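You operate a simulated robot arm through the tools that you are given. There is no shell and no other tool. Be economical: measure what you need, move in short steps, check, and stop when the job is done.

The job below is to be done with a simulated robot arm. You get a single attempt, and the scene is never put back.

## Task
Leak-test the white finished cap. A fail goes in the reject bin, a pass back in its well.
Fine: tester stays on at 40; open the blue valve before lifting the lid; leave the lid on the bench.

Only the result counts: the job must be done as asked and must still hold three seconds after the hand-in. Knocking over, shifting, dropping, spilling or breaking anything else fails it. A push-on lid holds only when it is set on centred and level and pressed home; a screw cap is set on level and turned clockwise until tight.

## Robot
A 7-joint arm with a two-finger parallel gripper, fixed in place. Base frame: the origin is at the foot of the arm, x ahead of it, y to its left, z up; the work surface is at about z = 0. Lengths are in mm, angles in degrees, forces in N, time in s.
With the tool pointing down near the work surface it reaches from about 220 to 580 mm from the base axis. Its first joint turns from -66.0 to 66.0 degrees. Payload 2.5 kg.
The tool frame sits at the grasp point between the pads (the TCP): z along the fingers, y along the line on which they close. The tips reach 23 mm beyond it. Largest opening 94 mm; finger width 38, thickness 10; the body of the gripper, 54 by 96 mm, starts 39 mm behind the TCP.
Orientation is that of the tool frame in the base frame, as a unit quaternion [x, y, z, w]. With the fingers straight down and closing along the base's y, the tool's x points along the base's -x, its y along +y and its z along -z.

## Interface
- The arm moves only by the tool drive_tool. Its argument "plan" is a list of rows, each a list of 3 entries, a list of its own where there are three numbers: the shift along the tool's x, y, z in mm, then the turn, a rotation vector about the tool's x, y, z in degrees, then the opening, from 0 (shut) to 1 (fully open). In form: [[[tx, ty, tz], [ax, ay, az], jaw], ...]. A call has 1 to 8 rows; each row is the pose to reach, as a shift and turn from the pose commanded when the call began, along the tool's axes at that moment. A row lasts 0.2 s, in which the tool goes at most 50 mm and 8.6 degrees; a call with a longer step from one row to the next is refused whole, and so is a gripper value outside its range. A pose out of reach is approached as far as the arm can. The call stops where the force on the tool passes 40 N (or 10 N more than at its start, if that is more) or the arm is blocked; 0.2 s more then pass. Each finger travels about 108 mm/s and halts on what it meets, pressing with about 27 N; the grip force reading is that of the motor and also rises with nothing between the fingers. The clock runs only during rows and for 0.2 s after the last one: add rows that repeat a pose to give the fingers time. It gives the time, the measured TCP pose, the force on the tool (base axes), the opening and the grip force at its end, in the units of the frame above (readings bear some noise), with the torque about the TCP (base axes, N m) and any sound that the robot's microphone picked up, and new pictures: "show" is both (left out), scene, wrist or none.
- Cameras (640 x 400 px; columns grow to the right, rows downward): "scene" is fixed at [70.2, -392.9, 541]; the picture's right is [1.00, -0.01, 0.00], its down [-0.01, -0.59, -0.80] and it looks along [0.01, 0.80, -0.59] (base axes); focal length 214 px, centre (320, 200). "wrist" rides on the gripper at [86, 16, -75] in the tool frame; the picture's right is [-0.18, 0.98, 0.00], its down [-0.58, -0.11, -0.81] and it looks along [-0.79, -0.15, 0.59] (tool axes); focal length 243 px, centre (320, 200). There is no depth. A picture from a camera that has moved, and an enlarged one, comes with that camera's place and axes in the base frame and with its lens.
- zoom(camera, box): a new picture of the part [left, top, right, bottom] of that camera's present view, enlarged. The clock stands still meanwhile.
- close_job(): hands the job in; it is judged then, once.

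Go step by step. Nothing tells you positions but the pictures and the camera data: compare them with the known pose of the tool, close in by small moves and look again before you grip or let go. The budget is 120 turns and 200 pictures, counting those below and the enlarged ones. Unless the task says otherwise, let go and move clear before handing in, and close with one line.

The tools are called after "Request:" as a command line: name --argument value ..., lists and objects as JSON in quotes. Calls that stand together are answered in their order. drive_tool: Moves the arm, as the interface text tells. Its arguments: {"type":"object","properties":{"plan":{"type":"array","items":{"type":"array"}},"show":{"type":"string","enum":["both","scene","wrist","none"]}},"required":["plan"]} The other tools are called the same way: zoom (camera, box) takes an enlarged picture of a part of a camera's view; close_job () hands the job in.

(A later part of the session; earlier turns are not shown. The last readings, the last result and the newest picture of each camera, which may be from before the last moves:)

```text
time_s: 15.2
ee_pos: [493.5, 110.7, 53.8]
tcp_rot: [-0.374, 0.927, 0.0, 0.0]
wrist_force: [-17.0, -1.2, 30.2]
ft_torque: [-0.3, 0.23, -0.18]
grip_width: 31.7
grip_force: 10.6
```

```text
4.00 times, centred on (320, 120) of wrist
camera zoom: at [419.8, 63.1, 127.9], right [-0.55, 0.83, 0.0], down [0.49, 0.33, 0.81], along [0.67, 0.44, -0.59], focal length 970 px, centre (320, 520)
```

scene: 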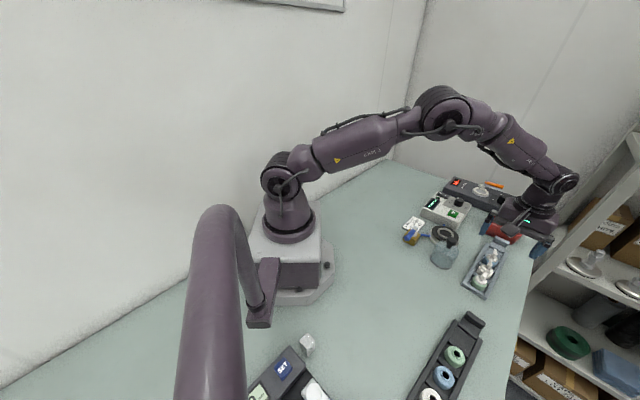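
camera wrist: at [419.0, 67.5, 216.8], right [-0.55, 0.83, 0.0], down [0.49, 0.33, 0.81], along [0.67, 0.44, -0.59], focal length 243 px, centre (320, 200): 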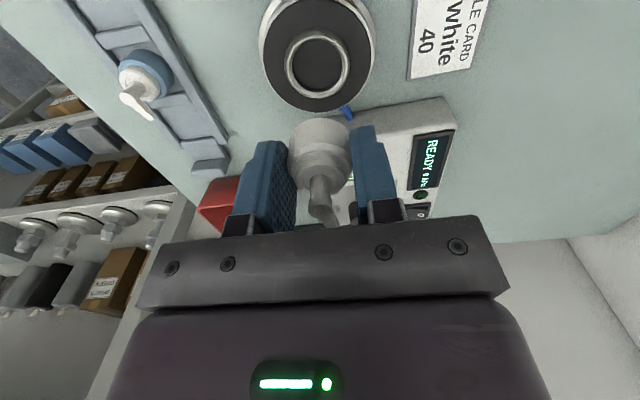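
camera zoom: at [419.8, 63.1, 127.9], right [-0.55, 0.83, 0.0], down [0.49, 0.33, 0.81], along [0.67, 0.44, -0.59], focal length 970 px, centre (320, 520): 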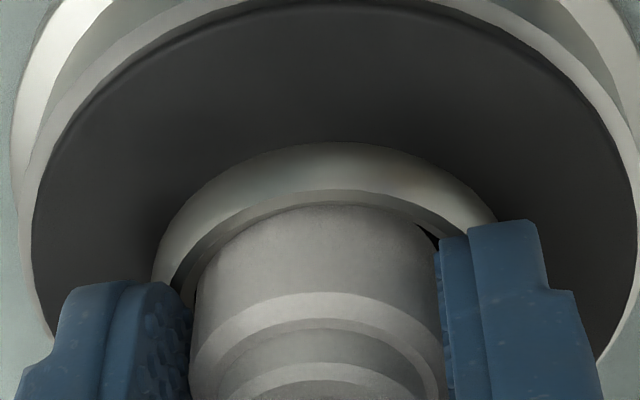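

Contact, with either the cap on the floor or the tips on the ring. I back off 2.5 mm to unload and read the forces.

Request:
drive_tool --plan '[[[0, 0.2, -2.5], [0, 0, 0], 0.15], [[0, 0.2, -2.5], [0, 0, 0], 0.15]]' --show "none"

Request:
zoom --camera "scene" --box '[433, 212, 467, 242]'

Request:
zoom --camera "wrist" --box '[270, 70, 370, 170]'

```text
time_s: 15.8
ee_pos: [495.3, 111.5, 53.4]
tcp_rot: [-0.375, 0.927, 0.001, 0.001]
wrist_force: [-1.5, 3.1, 14.4]
ft_torque: [0.12, 0.35, -0.12]
grip_width: 31.7
grip_force: 9.8
```

```text
13.33 times, centred on (450, 227) of scene
camera zoom: at [70.1, -392.9, 541.0], right [1.0, -0.01, 0.0], down [-0.01, -0.59, -0.8], along [0.01, 0.8, -0.59], focal length 2860 px, centre (-1413, -160)
```

zoom: 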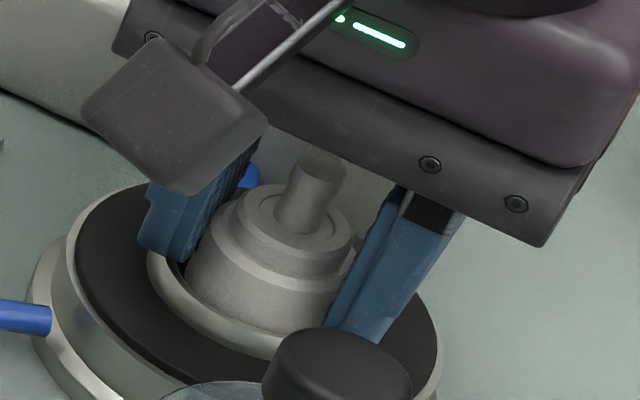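

```text
4.00 times, centred on (320, 120) of wrist
camera zoom: at [419.6, 62.9, 127.7], right [-0.55, 0.83, 0.0], down [0.49, 0.32, 0.81], along [0.68, 0.45, -0.59], focal length 970 px, centre (320, 520)
```

zoom: 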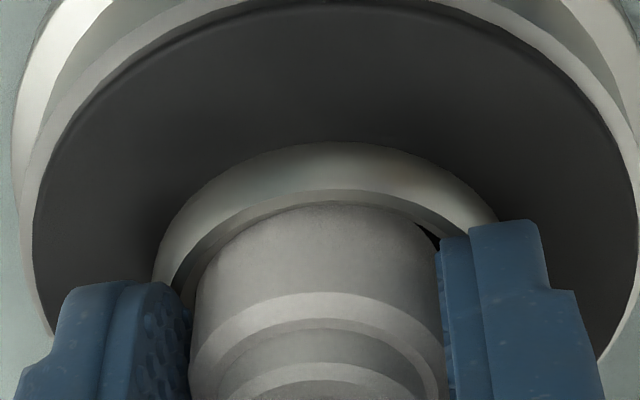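

The cap's lower edge is now inside the ring. I unload the rest and open.

Request:
drive_tool --plan '[[[0, 0, -1], [0, 0, 0], 0.15], [[0, 0, -1], [0, 0, 0], 0.25], [[0, 0, -1], [0, 0, 0], 0.38], [[0, 0, -1], [0, 0, 0], 0.5], [[0, 0, -1], [0, 0, 0], 0.5]]' --show "none"

Request:
zoom --camera "wrist" --box '[250, 60, 390, 200]'

Request:
zoom --camera "scene" --box '[433, 207, 467, 242]'

```text
time_s: 17.0
ee_pos: [491.7, 109.1, 53.0]
tcp_rot: [-0.374, 0.927, 0.0, -0.001]
wrist_force: [-0.1, 0.3, -0.3]
ft_torque: [0.0, 0.01, -0.02]
grip_width: 47.2
grip_force: 0.0
```

```text
2.86 times, centred on (320, 130) of wrist
camera zoom: at [418.4, 62.6, 128.1], right [-0.55, 0.83, 0.0], down [0.5, 0.33, 0.81], along [0.67, 0.44, -0.59], focal length 693 px, centre (320, 400)
```

zoom: 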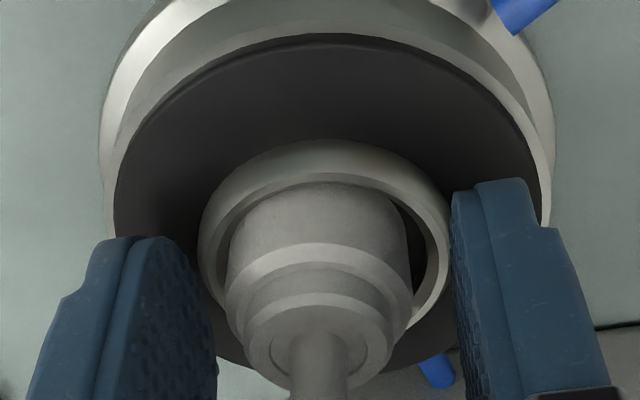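

```text
11.43 times, centred on (450, 224) of scene
camera zoom: at [70.2, -392.9, 541.0], right [1.0, -0.01, 0.0], down [-0.01, -0.59, -0.8], along [0.01, 0.8, -0.59], focal length 2451 px, centre (-1166, -80)
```

zoom: 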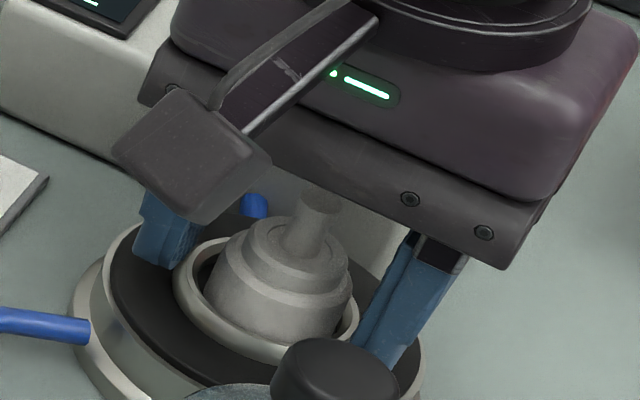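

Released inside the ring. I rise clear and check that it sits level.

Request:
drive_tool --plan '[[[0, 0, -30], [0, 0, 0], 0.5], [[0, 0, -60], [0, 0, 0], 0.5], [[0, 0, -90], [0, 0, 0], 0.7], [[0, 0, -90], [0, 0, 0], 0.7]]' --show "none"

Request:
zoom --camera "wrist" --box '[250, 0, 390, 120]'

Request:
zoom --camera "scene" --box '[425, 207, 475, 272]'

```text
time_s: 18.0
ee_pos: [491.2, 109.8, 143.9]
tcp_rot: [-0.374, 0.927, 0.0, 0.0]
wrist_force: [1.4, 0.0, -0.1]
ft_torque: [0.01, 0.01, 0.0]
grip_width: 65.8
grip_force: 0.2
```

```text
3.33 times, centred on (320, 60) of wrist
camera zoom: at [417.2, 62.8, 218.2], right [-0.55, 0.83, 0.0], down [0.49, 0.33, 0.81], along [0.67, 0.44, -0.59], focal length 809 px, centre (320, 667)
```

zoom: 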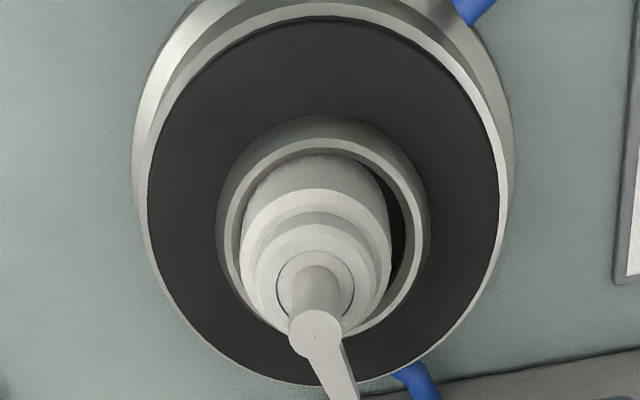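

```text
6.15 times, centred on (450, 240) of scene
camera zoom: at [70.2, -392.9, 541.0], right [1.0, -0.01, 0.0], down [-0.01, -0.59, -0.8], along [0.01, 0.8, -0.59], focal length 1320 px, centre (-480, -43)
```

zoom: 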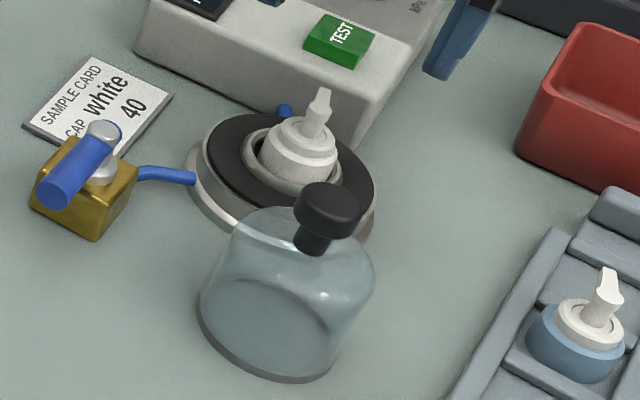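

The cap sits level inside the ring with the spout up. Next is the glass lid: I move above its black knob.

Request:
drive_tool --plan '[[[0, 0, -20], [0, 0, 0], 0.7], [[30, -11, -36], [0, 0, 0], 0.7], [[62, -22, -36], [0, 0, 0], 0.7], [[93.5, -33.4, -36], [0, 0, 0], 0.7], [[93.5, -33.4, -36], [0, 0, 0], 0.7]]' --show "wrist"

Request:
zoom --camera "wrist" --box '[240, 0, 400, 140]'

```text
time_s: 19.2
ee_pos: [448.2, 20.6, 180.1]
tcp_rot: [-0.374, 0.927, -0.001, 0.001]
wrist_force: [0.0, 0.2, 0.0]
ft_torque: [0.0, -0.01, 0.05]
grip_width: 65.7
grip_force: 0.1
camera wrist: at [374.3, -26.1, 254.9], right [-0.55, 0.83, 0.0], down [0.49, 0.33, 0.81], along [0.67, 0.44, -0.59], focal length 243 px, centre (320, 200)
```

wrist: 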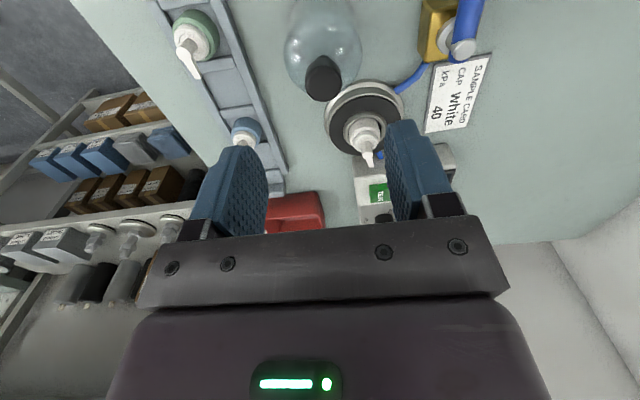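

```text
2.86 times, centred on (320, 70) of wrist
camera zoom: at [374.3, -26.1, 254.9], right [-0.55, 0.83, 0.0], down [0.49, 0.33, 0.81], along [0.67, 0.44, -0.59], focal length 693 px, centre (320, 571)
```

zoom: 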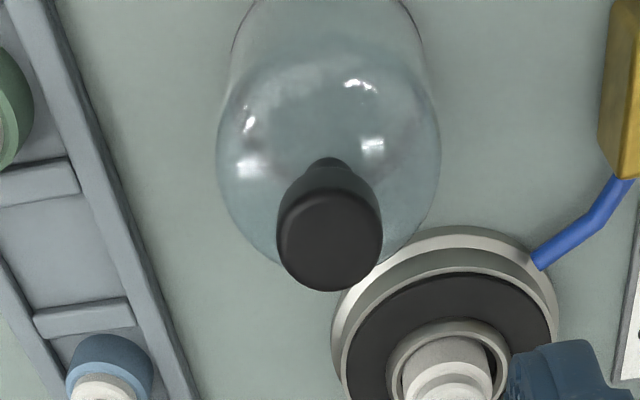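

Request:
drive_tool --plan '[[[0, 2, 30], [0, 0, 0], 0.6], [[0, 2, 55], [0, 0, 0], 0.6], [[0, 2, 55], [0, 0, 0], 0.6]]' --show "none"

Request:
zoom --camera "wrist" --box '[240, 40, 400, 200]'

Request:
zoom --camera "scene" --box '[420, 207, 470, 272]'

```text
time_s: 20.0
ee_pos: [448.7, 21.6, 121.8]
tcp_rot: [-0.374, 0.927, 0.0, 0.0]
wrist_force: [-0.2, -0.5, -0.6]
ft_torque: [0.04, 0.01, 0.02]
grip_width: 56.2
grip_force: 0.1
```

```text
2.50 times, centred on (320, 120) of wrist
camera zoom: at [374.4, -25.5, 197.7], right [-0.55, 0.83, 0.0], down [0.49, 0.33, 0.81], along [0.67, 0.44, -0.59], focal length 606 px, centre (320, 400)
```

zoom: 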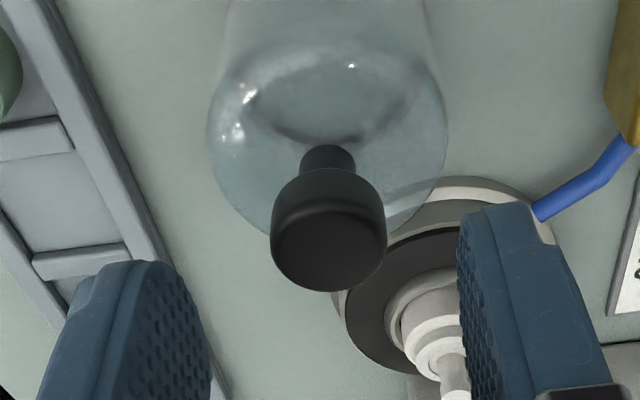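

```text
6.15 times, centred on (445, 240) of scene
camera zoom: at [70.2, -392.9, 541.0], right [1.0, -0.01, 0.0], down [-0.01, -0.59, -0.8], along [0.01, 0.8, -0.59], focal length 1320 px, centre (-449, -43)
```

zoom: 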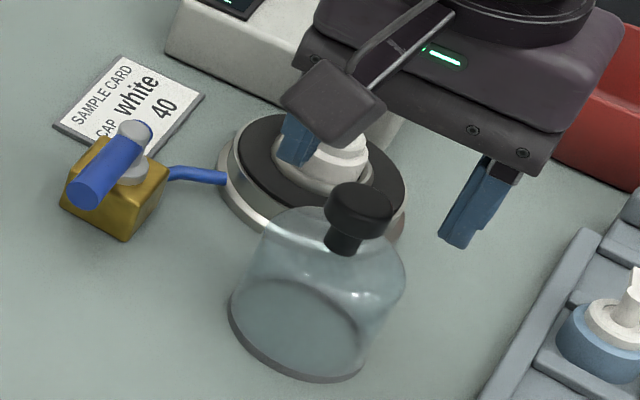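

Request:
drive_tool --plan '[[[0, 2, 12], [0, 0, 0], 0.55], [[0, 2, 24], [0, 0, 0], 0.5], [[0, 2, 35], [0, 0, 0], 0.5], [[0, 2, 35], [0, 0, 0], 0.5]]' --show "none"

Request:
zoom --camera "wrist" --box '[240, 60, 400, 220]'

Request:
zoom --camera "scene" --box '[420, 207, 470, 272]'

```text
time_s: 21.0
ee_pos: [447.6, 23.3, 89.2]
tcp_rot: [-0.375, 0.927, 0.0, 0.0]
wrist_force: [0.4, 0.9, 0.0]
ft_torque: [0.03, 0.01, -0.01]
grip_width: 46.9
grip_force: 0.1
```

```text
2.50 times, centred on (320, 140) of wrist
camera zoom: at [372.1, -23.0, 164.2], right [-0.55, 0.83, 0.0], down [0.49, 0.33, 0.81], along [0.67, 0.44, -0.59], focal length 606 px, centre (320, 350)
```

zoom: 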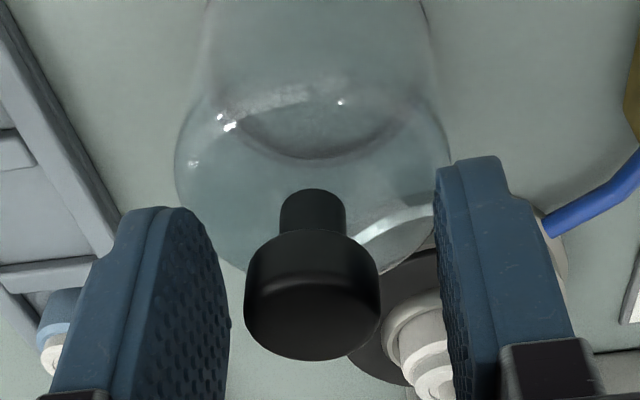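

```text
6.15 times, centred on (445, 240) of scene
camera zoom: at [70.2, -392.9, 541.0], right [1.0, -0.01, 0.0], down [-0.01, -0.59, -0.8], along [0.01, 0.8, -0.59], focal length 1320 px, centre (-449, -43)
```

zoom: 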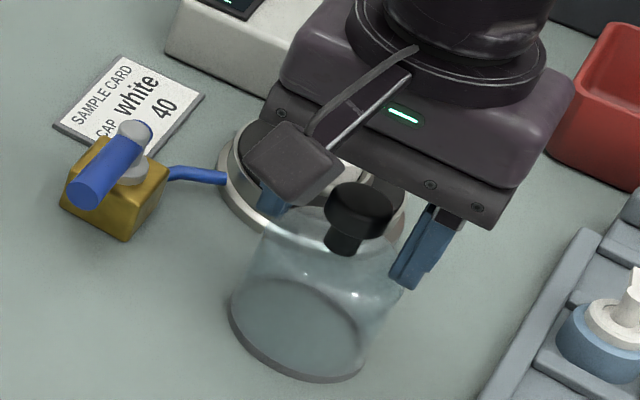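

Request:
drive_tool --plan '[[[0, -1.4, 0], [0, 0, 0], 0.4], [[0, -1.4, 0], [0, 0, 0], 0.3], [[0, -1.4, 0], [0, 0, 0], 0.2], [[0, -1.4, 0], [0, 0, 0], 0.1], [[0, -1.4, 0], [0, 0, 0], 0.05], [[0, -1.4, 0], [0, 0, 0], 0.05]]' --show "none"

Request:
zoom --camera "wrist" --box '[240, 60, 400, 220]'

```text
time_s: 22.4
ee_pos: [446.7, 23.4, 89.4]
tcp_rot: [-0.375, 0.927, 0.0, 0.001]
wrist_force: [-0.1, 0.3, 0.0]
ft_torque: [-0.02, 0.0, 0.01]
grip_width: 24.7
grip_force: 27.1
```

```text
2.50 times, centred on (320, 140) of wrist
camera zoom: at [372.9, -24.3, 164.4], right [-0.55, 0.83, 0.0], down [0.49, 0.33, 0.81], along [0.67, 0.44, -0.59], focal length 606 px, centre (320, 350)
```

zoom: 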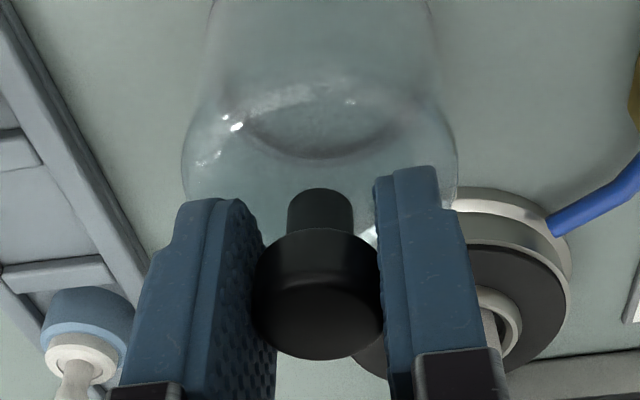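

Knob gripped at 24.7 mm. I lift the lid well above the cap's height and carry it over the chamber.

Request:
drive_tool --plan '[[[0, 0, -30], [0, 0, 0], 0.05], [[0, 0, -65], [0, 0, 0], 0.05], [[0, 0, -100], [0, 0, 0], 0.05], [[-24, 8, -100], [0, 0, 0], 0.05], [[-48, 16, -100], [0, 0, 0], 0.05], [[-72, 24, -100], [0, 0, 0], 0.05], [[-96.1, 31.8, -100], [0, 0, 0], 0.05], [[-96.1, 31.8, -100], [0, 0, 0], 0.05]]' --show "wrist"

Request:
zoom --camera "wrist" --box '[230, 0, 410, 200]'

Request:
zoom --camera "scene" --box '[415, 175, 485, 255]'

```text
time_s: 24.2
ee_pos: [494.0, 110.2, 190.8]
tcp_rot: [-0.374, 0.927, 0.0, -0.001]
wrist_force: [0.5, 0.3, -0.7]
ft_torque: [-0.02, -0.02, -0.03]
grip_width: 24.6
grip_force: 26.9
camera wrist: at [419.8, 63.9, 265.6], right [-0.55, 0.83, 0.0], down [0.49, 0.33, 0.81], along [0.67, 0.44, -0.59], focal length 243 px, centre (320, 200)
```

wrist: 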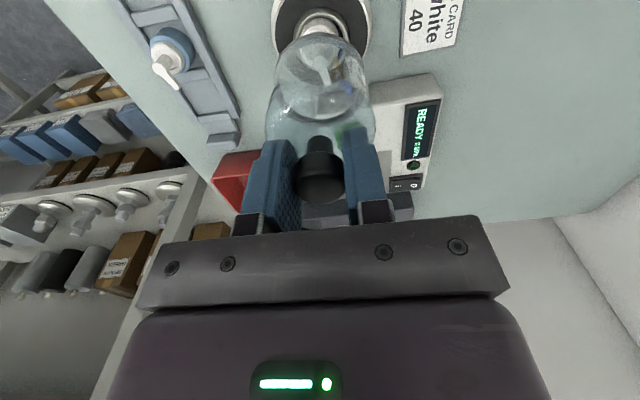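

```text
2.00 times, centred on (320, 100) of wrist
camera zoom: at [419.8, 63.9, 265.6], right [-0.55, 0.83, 0.0], down [0.49, 0.33, 0.81], along [0.67, 0.44, -0.59], focal length 485 px, centre (320, 400)
```

zoom: 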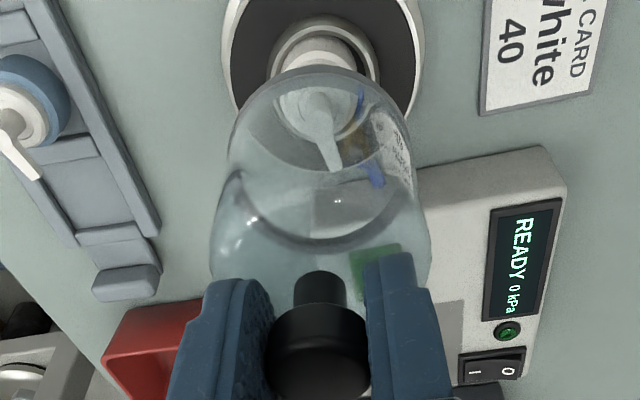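

```text
5.00 times, centred on (450, 215) of scene
camera zoom: at [70.2, -392.9, 541.0], right [1.0, -0.01, 0.0], down [-0.01, -0.59, -0.8], along [0.01, 0.8, -0.59], focal length 1072 px, centre (-330, 125)
```

zoom: 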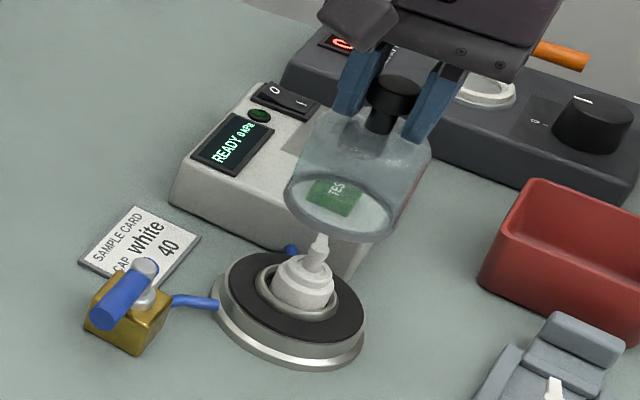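

Request:
drive_tool --plan '[[[0, 1, 25], [0, 0, 0], 0.05], [[0, 1, 50], [0, 0, 0], 0.05], [[0, 1, 50], [0, 0, 0], 0.05]]' --show "none"

Request:
zoom --camera "wrist" --box '[230, 0, 410, 200]'

Request:
zoom --camera "scene" --box '[420, 190, 480, 255]'

```text
time_s: 25.0
ee_pos: [491.8, 111.5, 138.4]
tcp_rot: [-0.374, 0.927, 0.001, 0.0]
wrist_force: [0.3, 0.3, -0.6]
ft_torque: [0.0, -0.02, -0.03]
grip_width: 24.9
grip_force: 26.5
```

```text
2.00 times, centred on (320, 100) of wrist
camera zoom: at [418.2, 64.6, 213.9], right [-0.55, 0.83, 0.0], down [0.49, 0.33, 0.81], along [0.67, 0.44, -0.59], focal length 485 px, centre (320, 400)
```

zoom: 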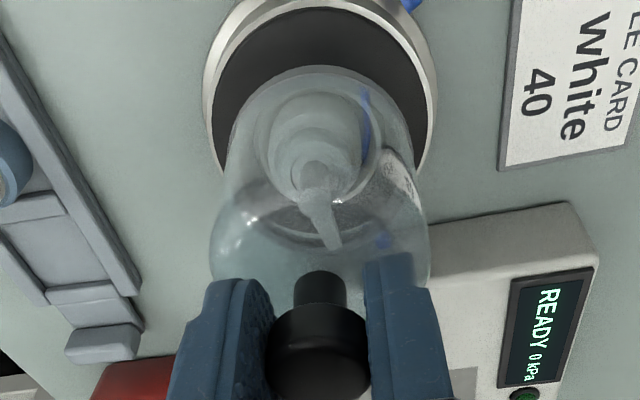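

```text
6.15 times, centred on (450, 222) of scene
camera zoom: at [70.2, -392.9, 541.0], right [1.0, -0.01, 0.0], down [-0.01, -0.59, -0.8], along [0.01, 0.8, -0.59], focal length 1320 px, centre (-480, 62)
```

zoom: 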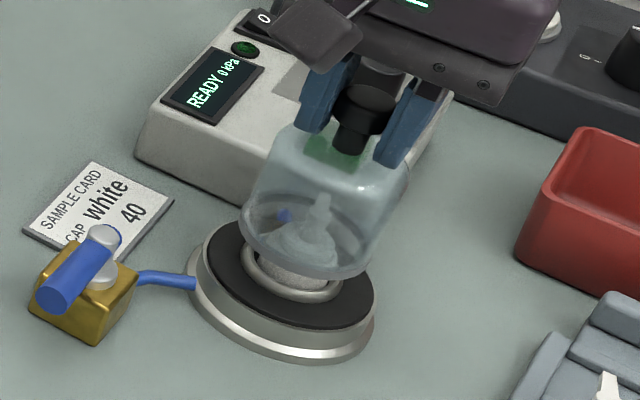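

Request:
drive_tool --plan '[[[0, 0, 9], [0, 0, 0], 0.05], [[0, 0, 18], [0, 0, 0], 0.05], [[0, 0, 18], [0, 0, 0], 0.05]]' --show "none"

Request:
zoom --camera "wrist" --box '[230, 0, 410, 200]'

Request:
zoom --camera "scene" --box '[420, 195, 475, 250]'

```text
time_s: 25.8
ee_pos: [491.7, 111.7, 121.1]
tcp_rot: [-0.374, 0.927, 0.0, 0.0]
wrist_force: [-0.3, -1.0, 0.0]
ft_torque: [-0.05, 0.03, 0.0]
grip_width: 24.9
grip_force: 27.2
```

```text
2.00 times, centred on (320, 100) of wrist
camera zoom: at [419.2, 66.0, 196.2], right [-0.55, 0.83, 0.0], down [0.49, 0.33, 0.81], along [0.67, 0.44, -0.59], focal length 485 px, centre (320, 400)
```

zoom: 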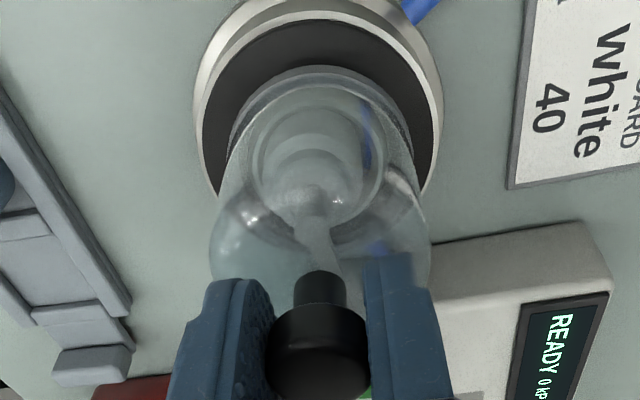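

```text
7.27 times, centred on (448, 222) of scene
camera zoom: at [70.2, -392.9, 541.0], right [1.0, -0.01, 0.0], down [-0.01, -0.59, -0.8], along [0.01, 0.8, -0.59], focal length 1560 px, centre (-607, 36)
```

zoom: 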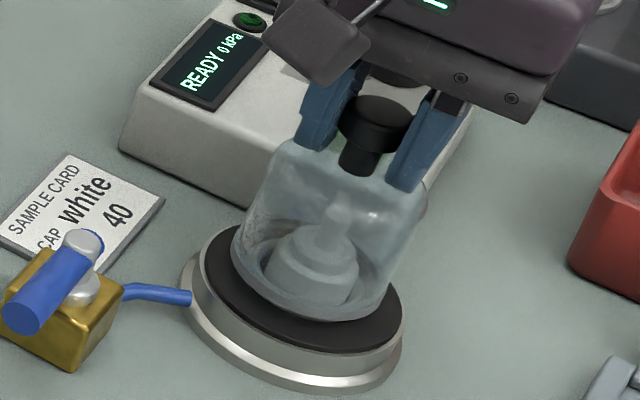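

Request:
drive_tool --plan '[[[2, -0.3, 0], [0, 0, 0], 0.05], [[2, -0.3, 3], [0, 0, 0], 0.05], [[2, -0.3, 4], [0, 0, 0], 0.05]]' --show "none"

Request:
zoom --camera "wrist" --box '[250, 0, 390, 140]'

Request:
zoom --camera "scene" --box '[425, 205, 467, 250]'

```text
time_s: 26.6
ee_pos: [491.8, 111.4, 119.1]
tcp_rot: [-0.375, 0.927, 0.0, 0.0]
wrist_force: [0.3, 0.0, 0.1]
ft_torque: [-0.03, 0.0, -0.04]
grip_width: 24.5
grip_force: 27.4
```

```text
2.86 times, centred on (320, 70) of wrist
camera zoom: at [418.3, 64.7, 193.5], right [-0.55, 0.83, 0.0], down [0.49, 0.33, 0.81], along [0.67, 0.44, -0.59], focal length 693 px, centre (320, 571)
```

zoom: 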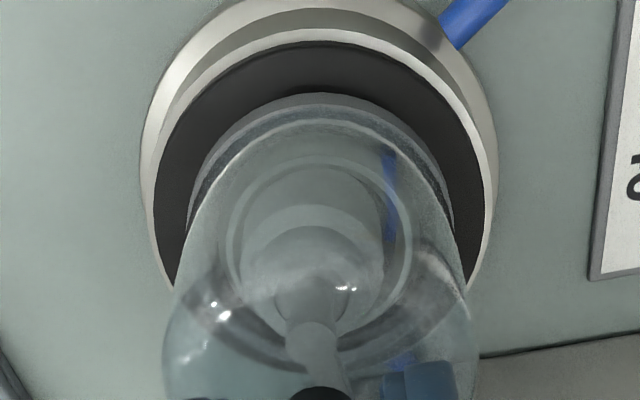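

```text
8.89 times, centred on (446, 228) of scene
camera zoom: at [70.2, -392.9, 541.0], right [1.0, -0.01, 0.0], down [-0.01, -0.59, -0.8], along [0.01, 0.8, -0.59], focal length 1906 px, centre (-800, -44)
```

zoom: 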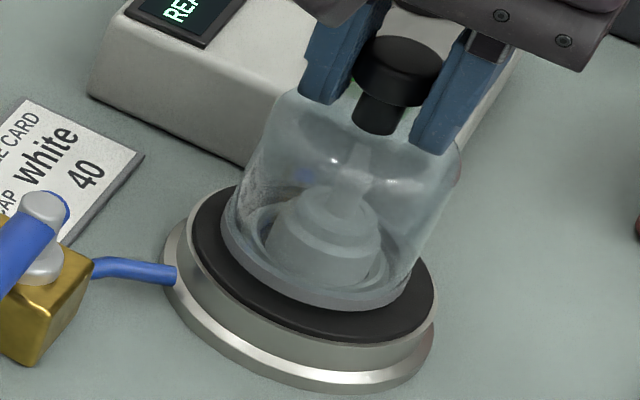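

Request:
drive_tool --plan '[[[0, 0, 1.5], [0, 0, 0], 0.05], [[0, 0, 3], [0, 0, 0], 0.05], [[0, 0, 4.5], [0, 0, 0], 0.05]]' --show "none"

Request:
zoom --camera "scene" --box '[425, 205, 467, 250]'

```text
time_s: 27.4
ee_pos: [492.6, 111.7, 114.2]
tcp_rot: [-0.374, 0.927, -0.001, 0.001]
wrist_force: [0.9, -0.1, -0.4]
ft_torque: [-0.01, -0.1, 0.0]
grip_width: 24.7
grip_force: 26.8
```

```text
8.89 times, centred on (446, 228) of scene
camera zoom: at [70.2, -392.9, 541.0], right [1.0, -0.01, 0.0], down [-0.01, -0.59, -0.8], along [0.01, 0.8, -0.59], focal length 1906 px, centre (-800, -44)
```

zoom: 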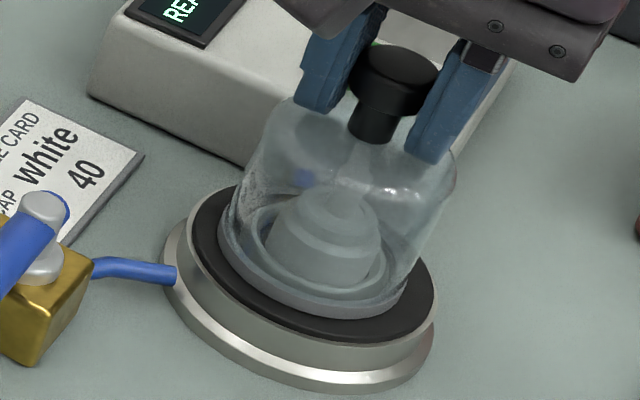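

Request:
drive_tool --plan '[[[0, 0, 1.5], [0, 0, 0], 0.05], [[0, 0, 2.5], [0, 0, 0], 0.05], [[0, 0, 3.5], [0, 0, 0], 0.05]]' --show "none"

```text
time_s: 28.2
ee_pos: [495.0, 112.4, 112.6]
tcp_rot: [-0.375, 0.927, 0.0, 0.003]
wrist_force: [-6.8, -1.5, 25.5]
ft_torque: [0.03, 0.03, -0.1]
grip_width: 24.9
grip_force: 27.4
```

The lid is on the gasket. I press slightly more, then unload and release.

Request:
drive_tool --plan '[[[0, 0, 1], [0, 0, 0], 0.05], [[0, 0, 1], [0, 0, 0], 0.05], [[0, 0, -1], [0, 0, 0], 0.05], [[0, 0, -2.5], [0, 0, 0], 0.05]]' --show "none"

Request:
zoom --camera "scene" --box '[425, 205, 467, 250]'

Request:
zoom --camera "wrist" --box '[250, 0, 390, 140]'

```text
time_s: 29.2
ee_pos: [492.6, 112.5, 110.7]
tcp_rot: [-0.374, 0.927, -0.001, 0.001]
wrist_force: [10.1, 4.1, -2.3]
ft_torque: [0.33, -0.71, -0.05]
grip_width: 25.0
grip_force: 27.2
```

```text
8.89 times, centred on (446, 228) of scene
camera zoom: at [70.2, -392.9, 541.0], right [1.0, -0.01, 0.0], down [-0.01, -0.59, -0.8], along [0.01, 0.8, -0.59], focal length 1906 px, centre (-800, -44)
```

zoom: 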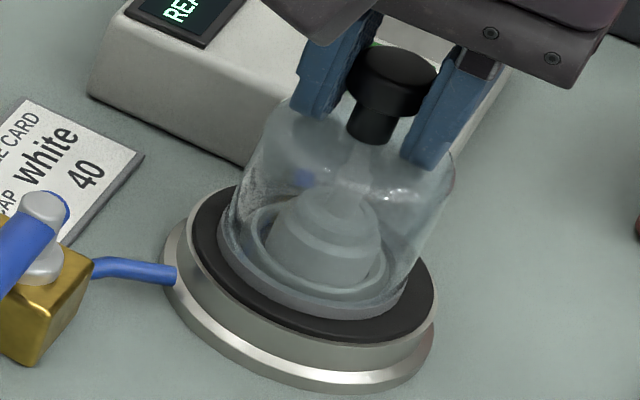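

```text
2.86 times, centred on (320, 70) of wrist
camera zoom: at [418.4, 65.3, 186.0], right [-0.55, 0.83, 0.0], down [0.49, 0.33, 0.81], along [0.67, 0.44, -0.59], focal length 693 px, centre (320, 571)
```

zoom: 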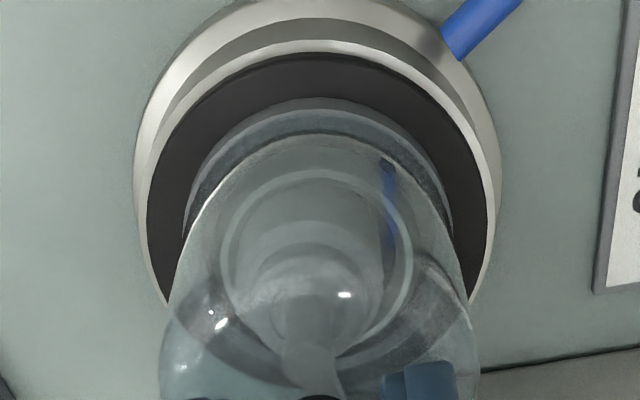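

Seated. I open the fingers and rise clear.

Request:
drive_tool --plan '[[[0, 0, -2.5], [0, 0, 0], 0.2], [[0, 0, -2.5], [0, 0, 0], 0.4], [[0, 0, -2.5], [0, 0, 0], 0.5], [[0, 0, -25], [0, 0, 0], 0.5], [[0, 0, -60], [0, 0, 0], 0.5], [[0, 0, -60], [0, 0, 0], 0.5]]' --show "scene"

Request:
zoom --camera "scene" --box '[415, 195, 475, 255]'

Request:
zoom --camera "wrist" --box '[230, 0, 410, 160]'

```text
time_s: 30.6
ee_pos: [492.0, 112.0, 172.3]
tcp_rot: [-0.375, 0.927, 0.0, 0.0]
wrist_force: [0.4, -0.4, -0.7]
ft_torque: [0.03, 0.01, -0.01]
grip_width: 47.0
grip_force: 0.1
```

scene: 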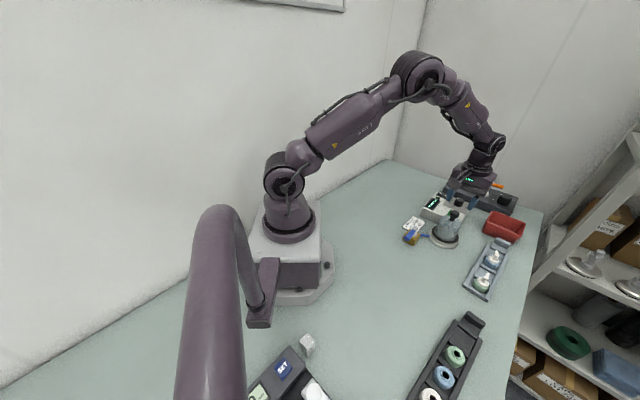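

```text
6.67 times, centred on (445, 225) of scene
camera zoom: at [70.2, -392.9, 541.0], right [1.0, -0.01, 0.0], down [-0.01, -0.59, -0.8], along [0.01, 0.8, -0.59], focal length 1430 px, centre (-513, 33)
```

zoom: 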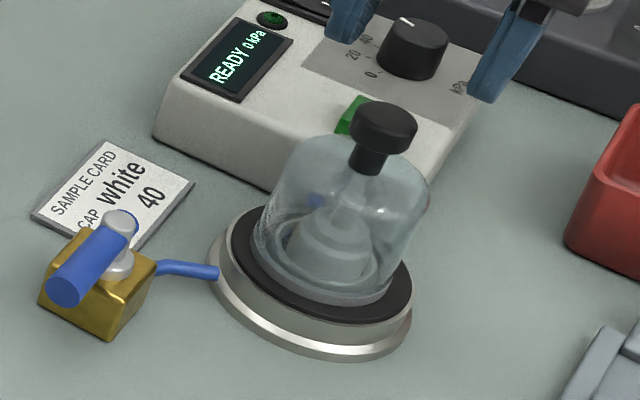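

```text
2.50 times, centred on (320, 80) of wrist
camera zoom: at [418.1, 64.9, 246.9], right [-0.55, 0.83, 0.0], down [0.49, 0.33, 0.81], along [0.67, 0.44, -0.59], focal length 606 px, centre (320, 500)
```

zoom: 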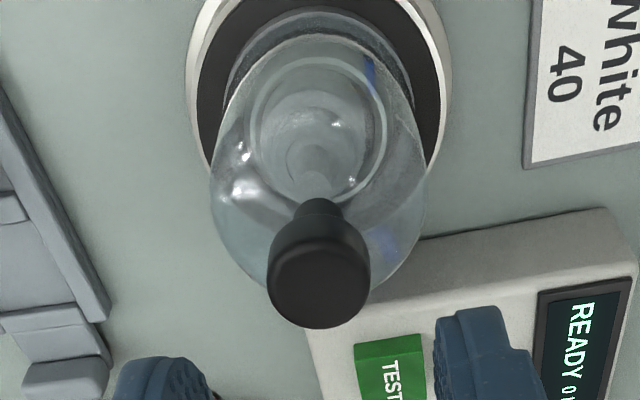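

The lid sits centred. Next is the blue valve: my fingers already close across its handle, so I move above the handle's outer part.

Request:
drive_tool --plan '[[[27, 19, -5], [0, 0, 0], 0.5], [[55, 38, 0], [0, 0, 0], 0.5], [[82, 57, 10], [0, 0, 0], 0.5], [[109.3, 76, 35], [0, 0, 0], 0.5], [[109.3, 76, 35], [0, 0, 0], 0.5]]' --show "wrist"

Request:
zoom --camera "wrist" --box '[230, 0, 410, 160]'

Request:
zoom --camera "scene" --box '[385, 195, 445, 255]'

```text
time_s: 31.8
ee_pos: [360.8, 93.9, 137.8]
tcp_rot: [-0.374, 0.928, 0.0, 0.0]
wrist_force: [0.1, -0.4, 0.3]
ft_torque: [0.02, 0.02, 0.02]
grip_width: 46.9
grip_force: 0.1
camera wrist: at [286.8, 46.0, 212.9], right [-0.55, 0.84, 0.0], down [0.49, 0.33, 0.81], along [0.67, 0.44, -0.59], focal length 243 px, centre (320, 200)
```

wrist: 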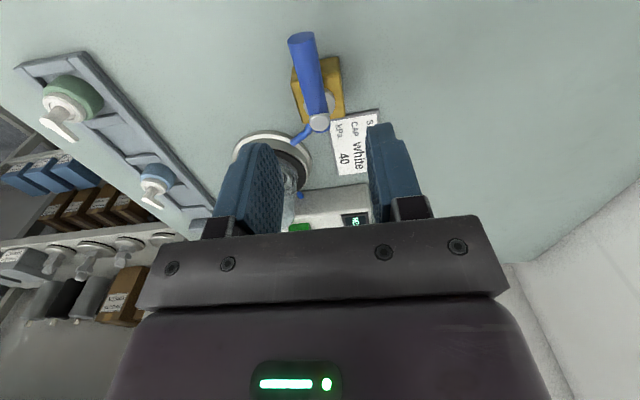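

```text
2.50 times, centred on (320, 80) of wrist
camera zoom: at [286.8, 46.0, 212.9], right [-0.55, 0.84, 0.0], down [0.49, 0.33, 0.81], along [0.67, 0.44, -0.59], focal length 606 px, centre (320, 500)
```

zoom: 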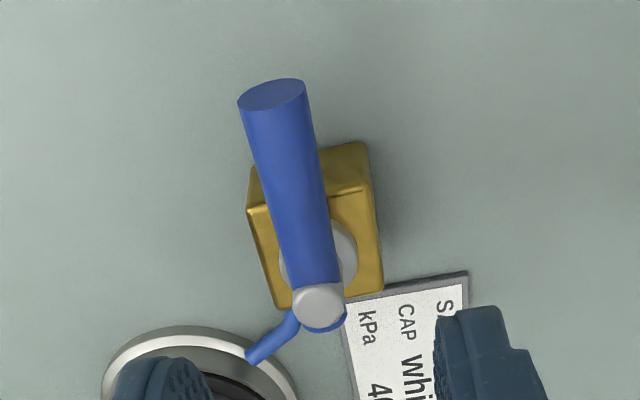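

```text
6.67 times, centred on (415, 225) of scene
camera zoom: at [70.2, -392.9, 541.0], right [1.0, -0.01, 0.0], down [-0.01, -0.59, -0.8], along [0.01, 0.8, -0.59], focal length 1430 px, centre (-313, 33)
```

zoom: 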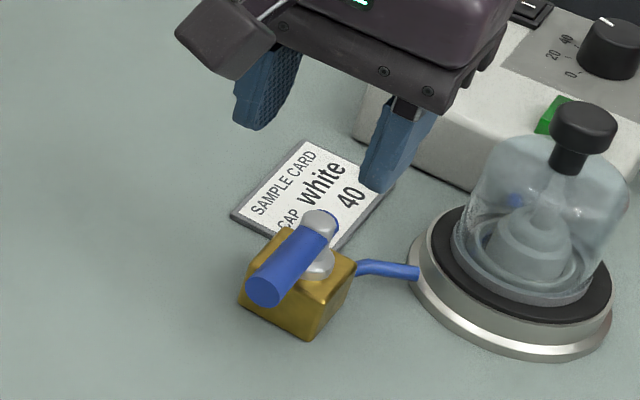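

The handle runs along my tool x-axis, about 58 mm from its pivot and at about z=46. I shift over its outer half, lower part way and check.

Request:
drive_tool --plan '[[[10, -6.3, 10], [0, 0, 0], 0.5], [[10, -6.3, 38], [0, 0, 0], 0.45], [[10, -6.3, 50], [0, 0, 0], 0.45], [[10, -6.3, 50], [0, 0, 0], 0.45]]' --show "none"

Request:
zoom --camera "wrist" --box '[230, 40, 410, 200]'

Request:
zoom --camera "scene" --box '[385, 195, 445, 255]'

```text
time_s: 32.8
ee_pos: [357.0, 80.6, 88.5]
tcp_rot: [-0.375, 0.927, 0.0, 0.001]
wrist_force: [-0.6, 0.1, -0.5]
ft_torque: [0.03, 0.02, 0.0]
grip_width: 42.5
grip_force: 0.1
```

```text
2.50 times, centred on (320, 120) of wrist
camera zoom: at [283.4, 33.2, 163.5], right [-0.55, 0.83, 0.0], down [0.49, 0.33, 0.81], along [0.67, 0.44, -0.59], focal length 606 px, centre (320, 400)
```

zoom: 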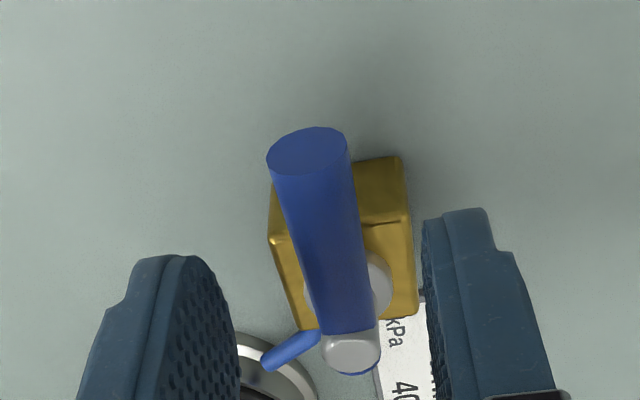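

```text
6.67 times, centred on (415, 225) of scene
camera zoom: at [70.2, -392.9, 541.0], right [1.0, -0.01, 0.0], down [-0.01, -0.59, -0.8], along [0.01, 0.8, -0.59], focal length 1430 px, centre (-313, 33)
```

zoom: 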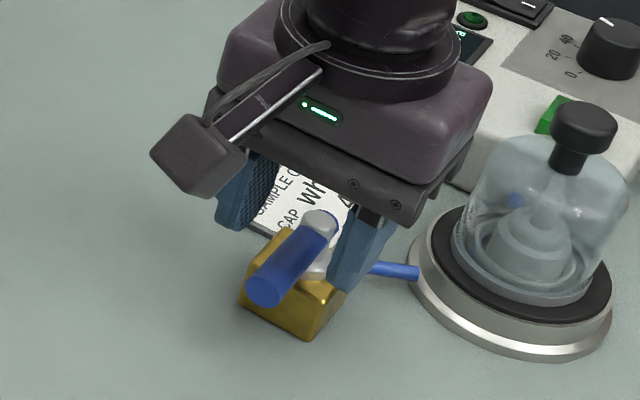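

Request:
drive_tool --plan '[[[0, 0, 14], [0, 0, 0], 0.42], [[0, 0, 26], [0, 0, 0], 0.4], [[0, 0, 26], [0, 0, 0], 0.35]]' --show "none"

Request:
zoom --camera "wrist" --box '[230, 60, 410, 220]'

Request:
zoom --camera "scene" --box '[385, 205, 435, 255]'

```text
time_s: 33.6
ee_pos: [357.2, 78.5, 61.8]
tcp_rot: [-0.375, 0.927, 0.0, 0.0]
wrist_force: [-0.2, -0.1, 0.1]
ft_torque: [0.02, 0.0, -0.01]
grip_width: 33.0
grip_force: 0.0
```

```text
2.50 times, centred on (320, 140) of wrist
camera zoom: at [283.0, 33.5, 136.8], right [-0.55, 0.83, 0.0], down [0.49, 0.33, 0.81], along [0.67, 0.44, -0.59], focal length 606 px, centre (320, 350)
```

zoom: 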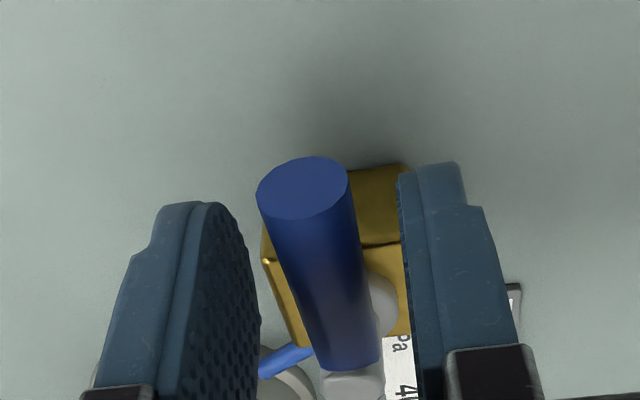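

```text
8.00 times, centred on (410, 230) of scene
camera zoom: at [70.2, -392.9, 541.0], right [1.0, -0.01, 0.0], down [-0.01, -0.59, -0.8], along [0.01, 0.8, -0.59], focal length 1716 px, centre (-400, -40)
```

zoom: 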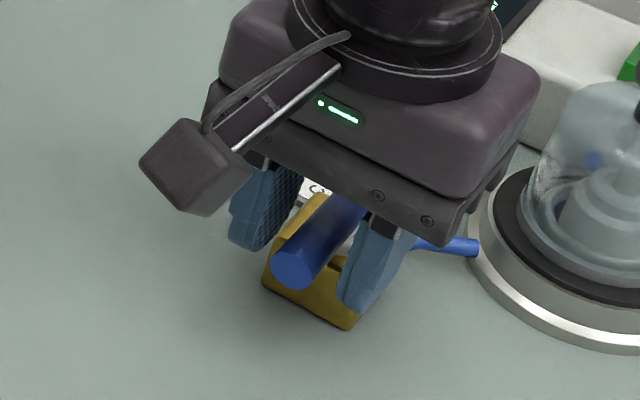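

The fingers straddle the handle. I narrow them and try a clockwise turn of about 16° around the pivot, watching the force.

Request:
drive_tool --plan '[[[0, 0, 1.5], [0, 0, 0], 0.22], [[0, 0, 1.5], [0, 0, 0], 0.22], [[-0.2, 5.5, 1.5], [0, 0, 8], 0.22], [[-1.2, 10.9, 1.5], [0, 0, 16], 0.22], [[-1.2, 10.9, 1.5], [0, 0, 16], 0.22]]' --show "none"

Request:
zoom --camera "wrist" --box '[230, 60, 410, 220]'

Request:
zoom --camera "scene" --box '[385, 205, 435, 255]'

```text
time_s: 34.8
ee_pos: [350.4, 88.9, 59.6]
tcp_rot: [-0.241, 0.97, 0.0, 0.0]
wrist_force: [-0.5, 0.3, -0.1]
ft_torque: [-0.01, 0.02, 0.03]
grip_width: 20.7
grip_force: 0.1
```

```text
2.50 times, centred on (320, 140) of wrist
camera zoom: at [266.5, 64.2, 134.5], right [-0.3, 0.95, 0.0], down [0.56, 0.18, 0.81], along [0.77, 0.24, -0.59], focal length 606 px, centre (320, 350)
```

zoom: 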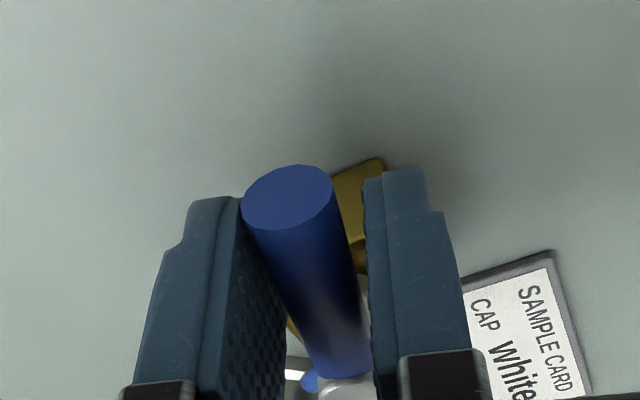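

```text
8.00 times, centred on (410, 230) of scene
camera zoom: at [70.2, -392.9, 541.0], right [1.0, -0.01, 0.0], down [-0.01, -0.59, -0.8], along [0.01, 0.8, -0.59], focal length 1716 px, centre (-400, -40)
```

zoom: 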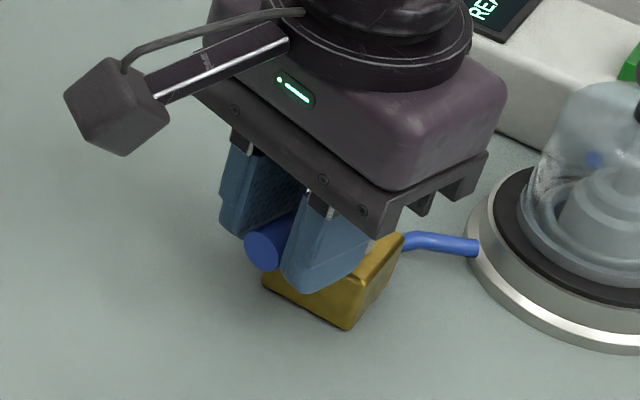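

The handle turns freely clockwise. I continue along the arc toward 90°.

Request:
drive_tool --plan '[[[-0.3, 5.9, 0], [0, 0, 8.5], 0.22], [[-1.4, 11.6, 0], [0, 0, 17], 0.22], [[-3.3, 17.1, 0], [0, 0, 25.5], 0.22], [[-6.1, 22.3, 0], [0, 0, 34], 0.22], [[-9.6, 27.0, 0], [0, 0, 42.5], 0.22], [[-13.7, 31.1, 0], [0, 0, 51], 0.22], [[-18.4, 34.6, 0], [0, 0, 59.5], 0.22], [[-23.6, 37.4, 0], [0, 0, 68], 0.22]]' --show "none"

Request:
zoom --camera "wrist" --box '[230, 60, 410, 220]'

Request:
zoom --camera "scene" --box '[385, 195, 445, 255]'

```text
time_s: 36.6
ee_pos: [353.2, 132.5, 59.3]
tcp_rot: [0.344, 0.939, -0.001, -0.001]
wrist_force: [-1.2, -0.9, 1.4]
ft_torque: [-0.02, 0.01, -0.07]
grip_width: 21.5
grip_force: 1.2
```

```text
2.50 times, centred on (320, 140) of wrist
camera zoom: at [298.7, 202.7, 133.9], right [0.77, 0.63, 0.0], down [0.37, -0.46, 0.81], along [0.51, -0.62, -0.59], focal length 606 px, centre (320, 350)
```

zoom: 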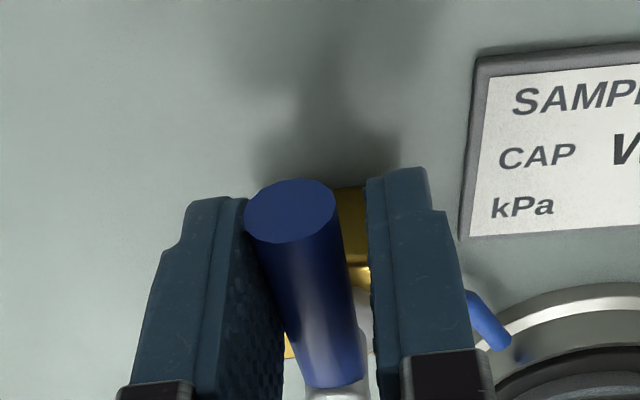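

```text
6.67 times, centred on (415, 225) of scene
camera zoom: at [70.2, -392.9, 541.0], right [1.0, -0.01, 0.0], down [-0.01, -0.59, -0.8], along [0.01, 0.8, -0.59], focal length 1430 px, centre (-313, 33)
```

zoom: 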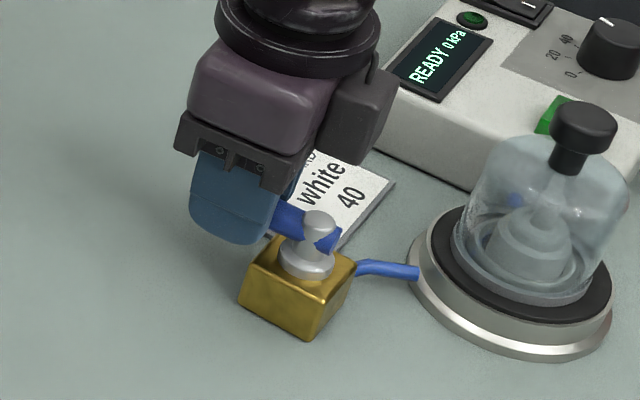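

Request:
drive_tool --plan '[[[-0.1, 2.9, 0], [0, 0, 4], 0.22], [[-0.1, 4.1, 0], [0, 0, 6], 0.22], [[-0.4, 6.1, 0], [0, 0, 9], 0.22], [[-0.4, 6.1, 0], [0, 0, 9], 0.22]]' --show "none"

Request:
zoom --camera "scene" --box '[385, 195, 445, 255]'

Request:
zoom --camera "wrist" --box '[230, 60, 410, 220]'

```text
time_s: 37.6
ee_pos: [358.1, 136.1, 61.2]
tcp_rot: [0.416, 0.909, -0.002, 0.0]
wrist_force: [-5.3, -10.9, -2.5]
ft_torque: [-0.14, 0.0, 0.25]
grip_width: 25.6
grip_force: 5.8
```

```text
6.67 times, centred on (415, 225) of scene
camera zoom: at [70.2, -392.9, 541.0], right [1.0, -0.01, 0.0], down [-0.01, -0.59, -0.8], along [0.01, 0.8, -0.59], focal length 1430 px, centre (-313, 33)
```

zoom: 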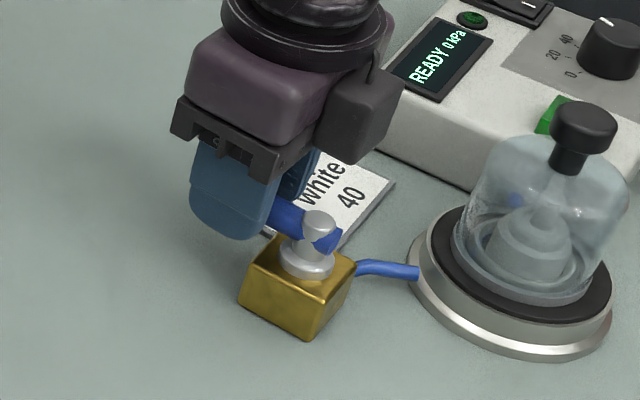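

```text
2.50 times, centred on (320, 140) of wrist
camera zoom: at [313.6, 213.5, 134.7], right [0.86, 0.5, 0.0], down [0.3, -0.51, 0.81], along [0.41, -0.7, -0.59], focal length 606 px, centre (320, 350)
```

zoom: 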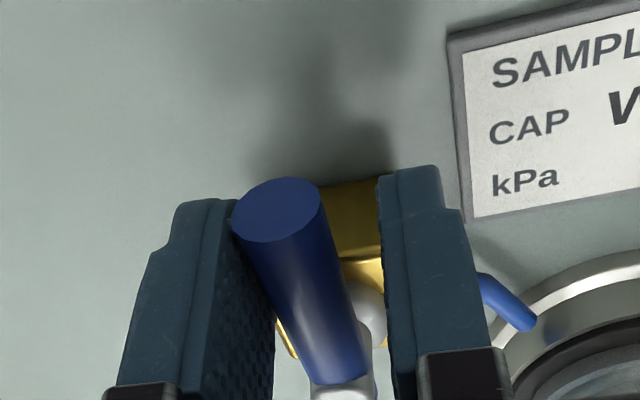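

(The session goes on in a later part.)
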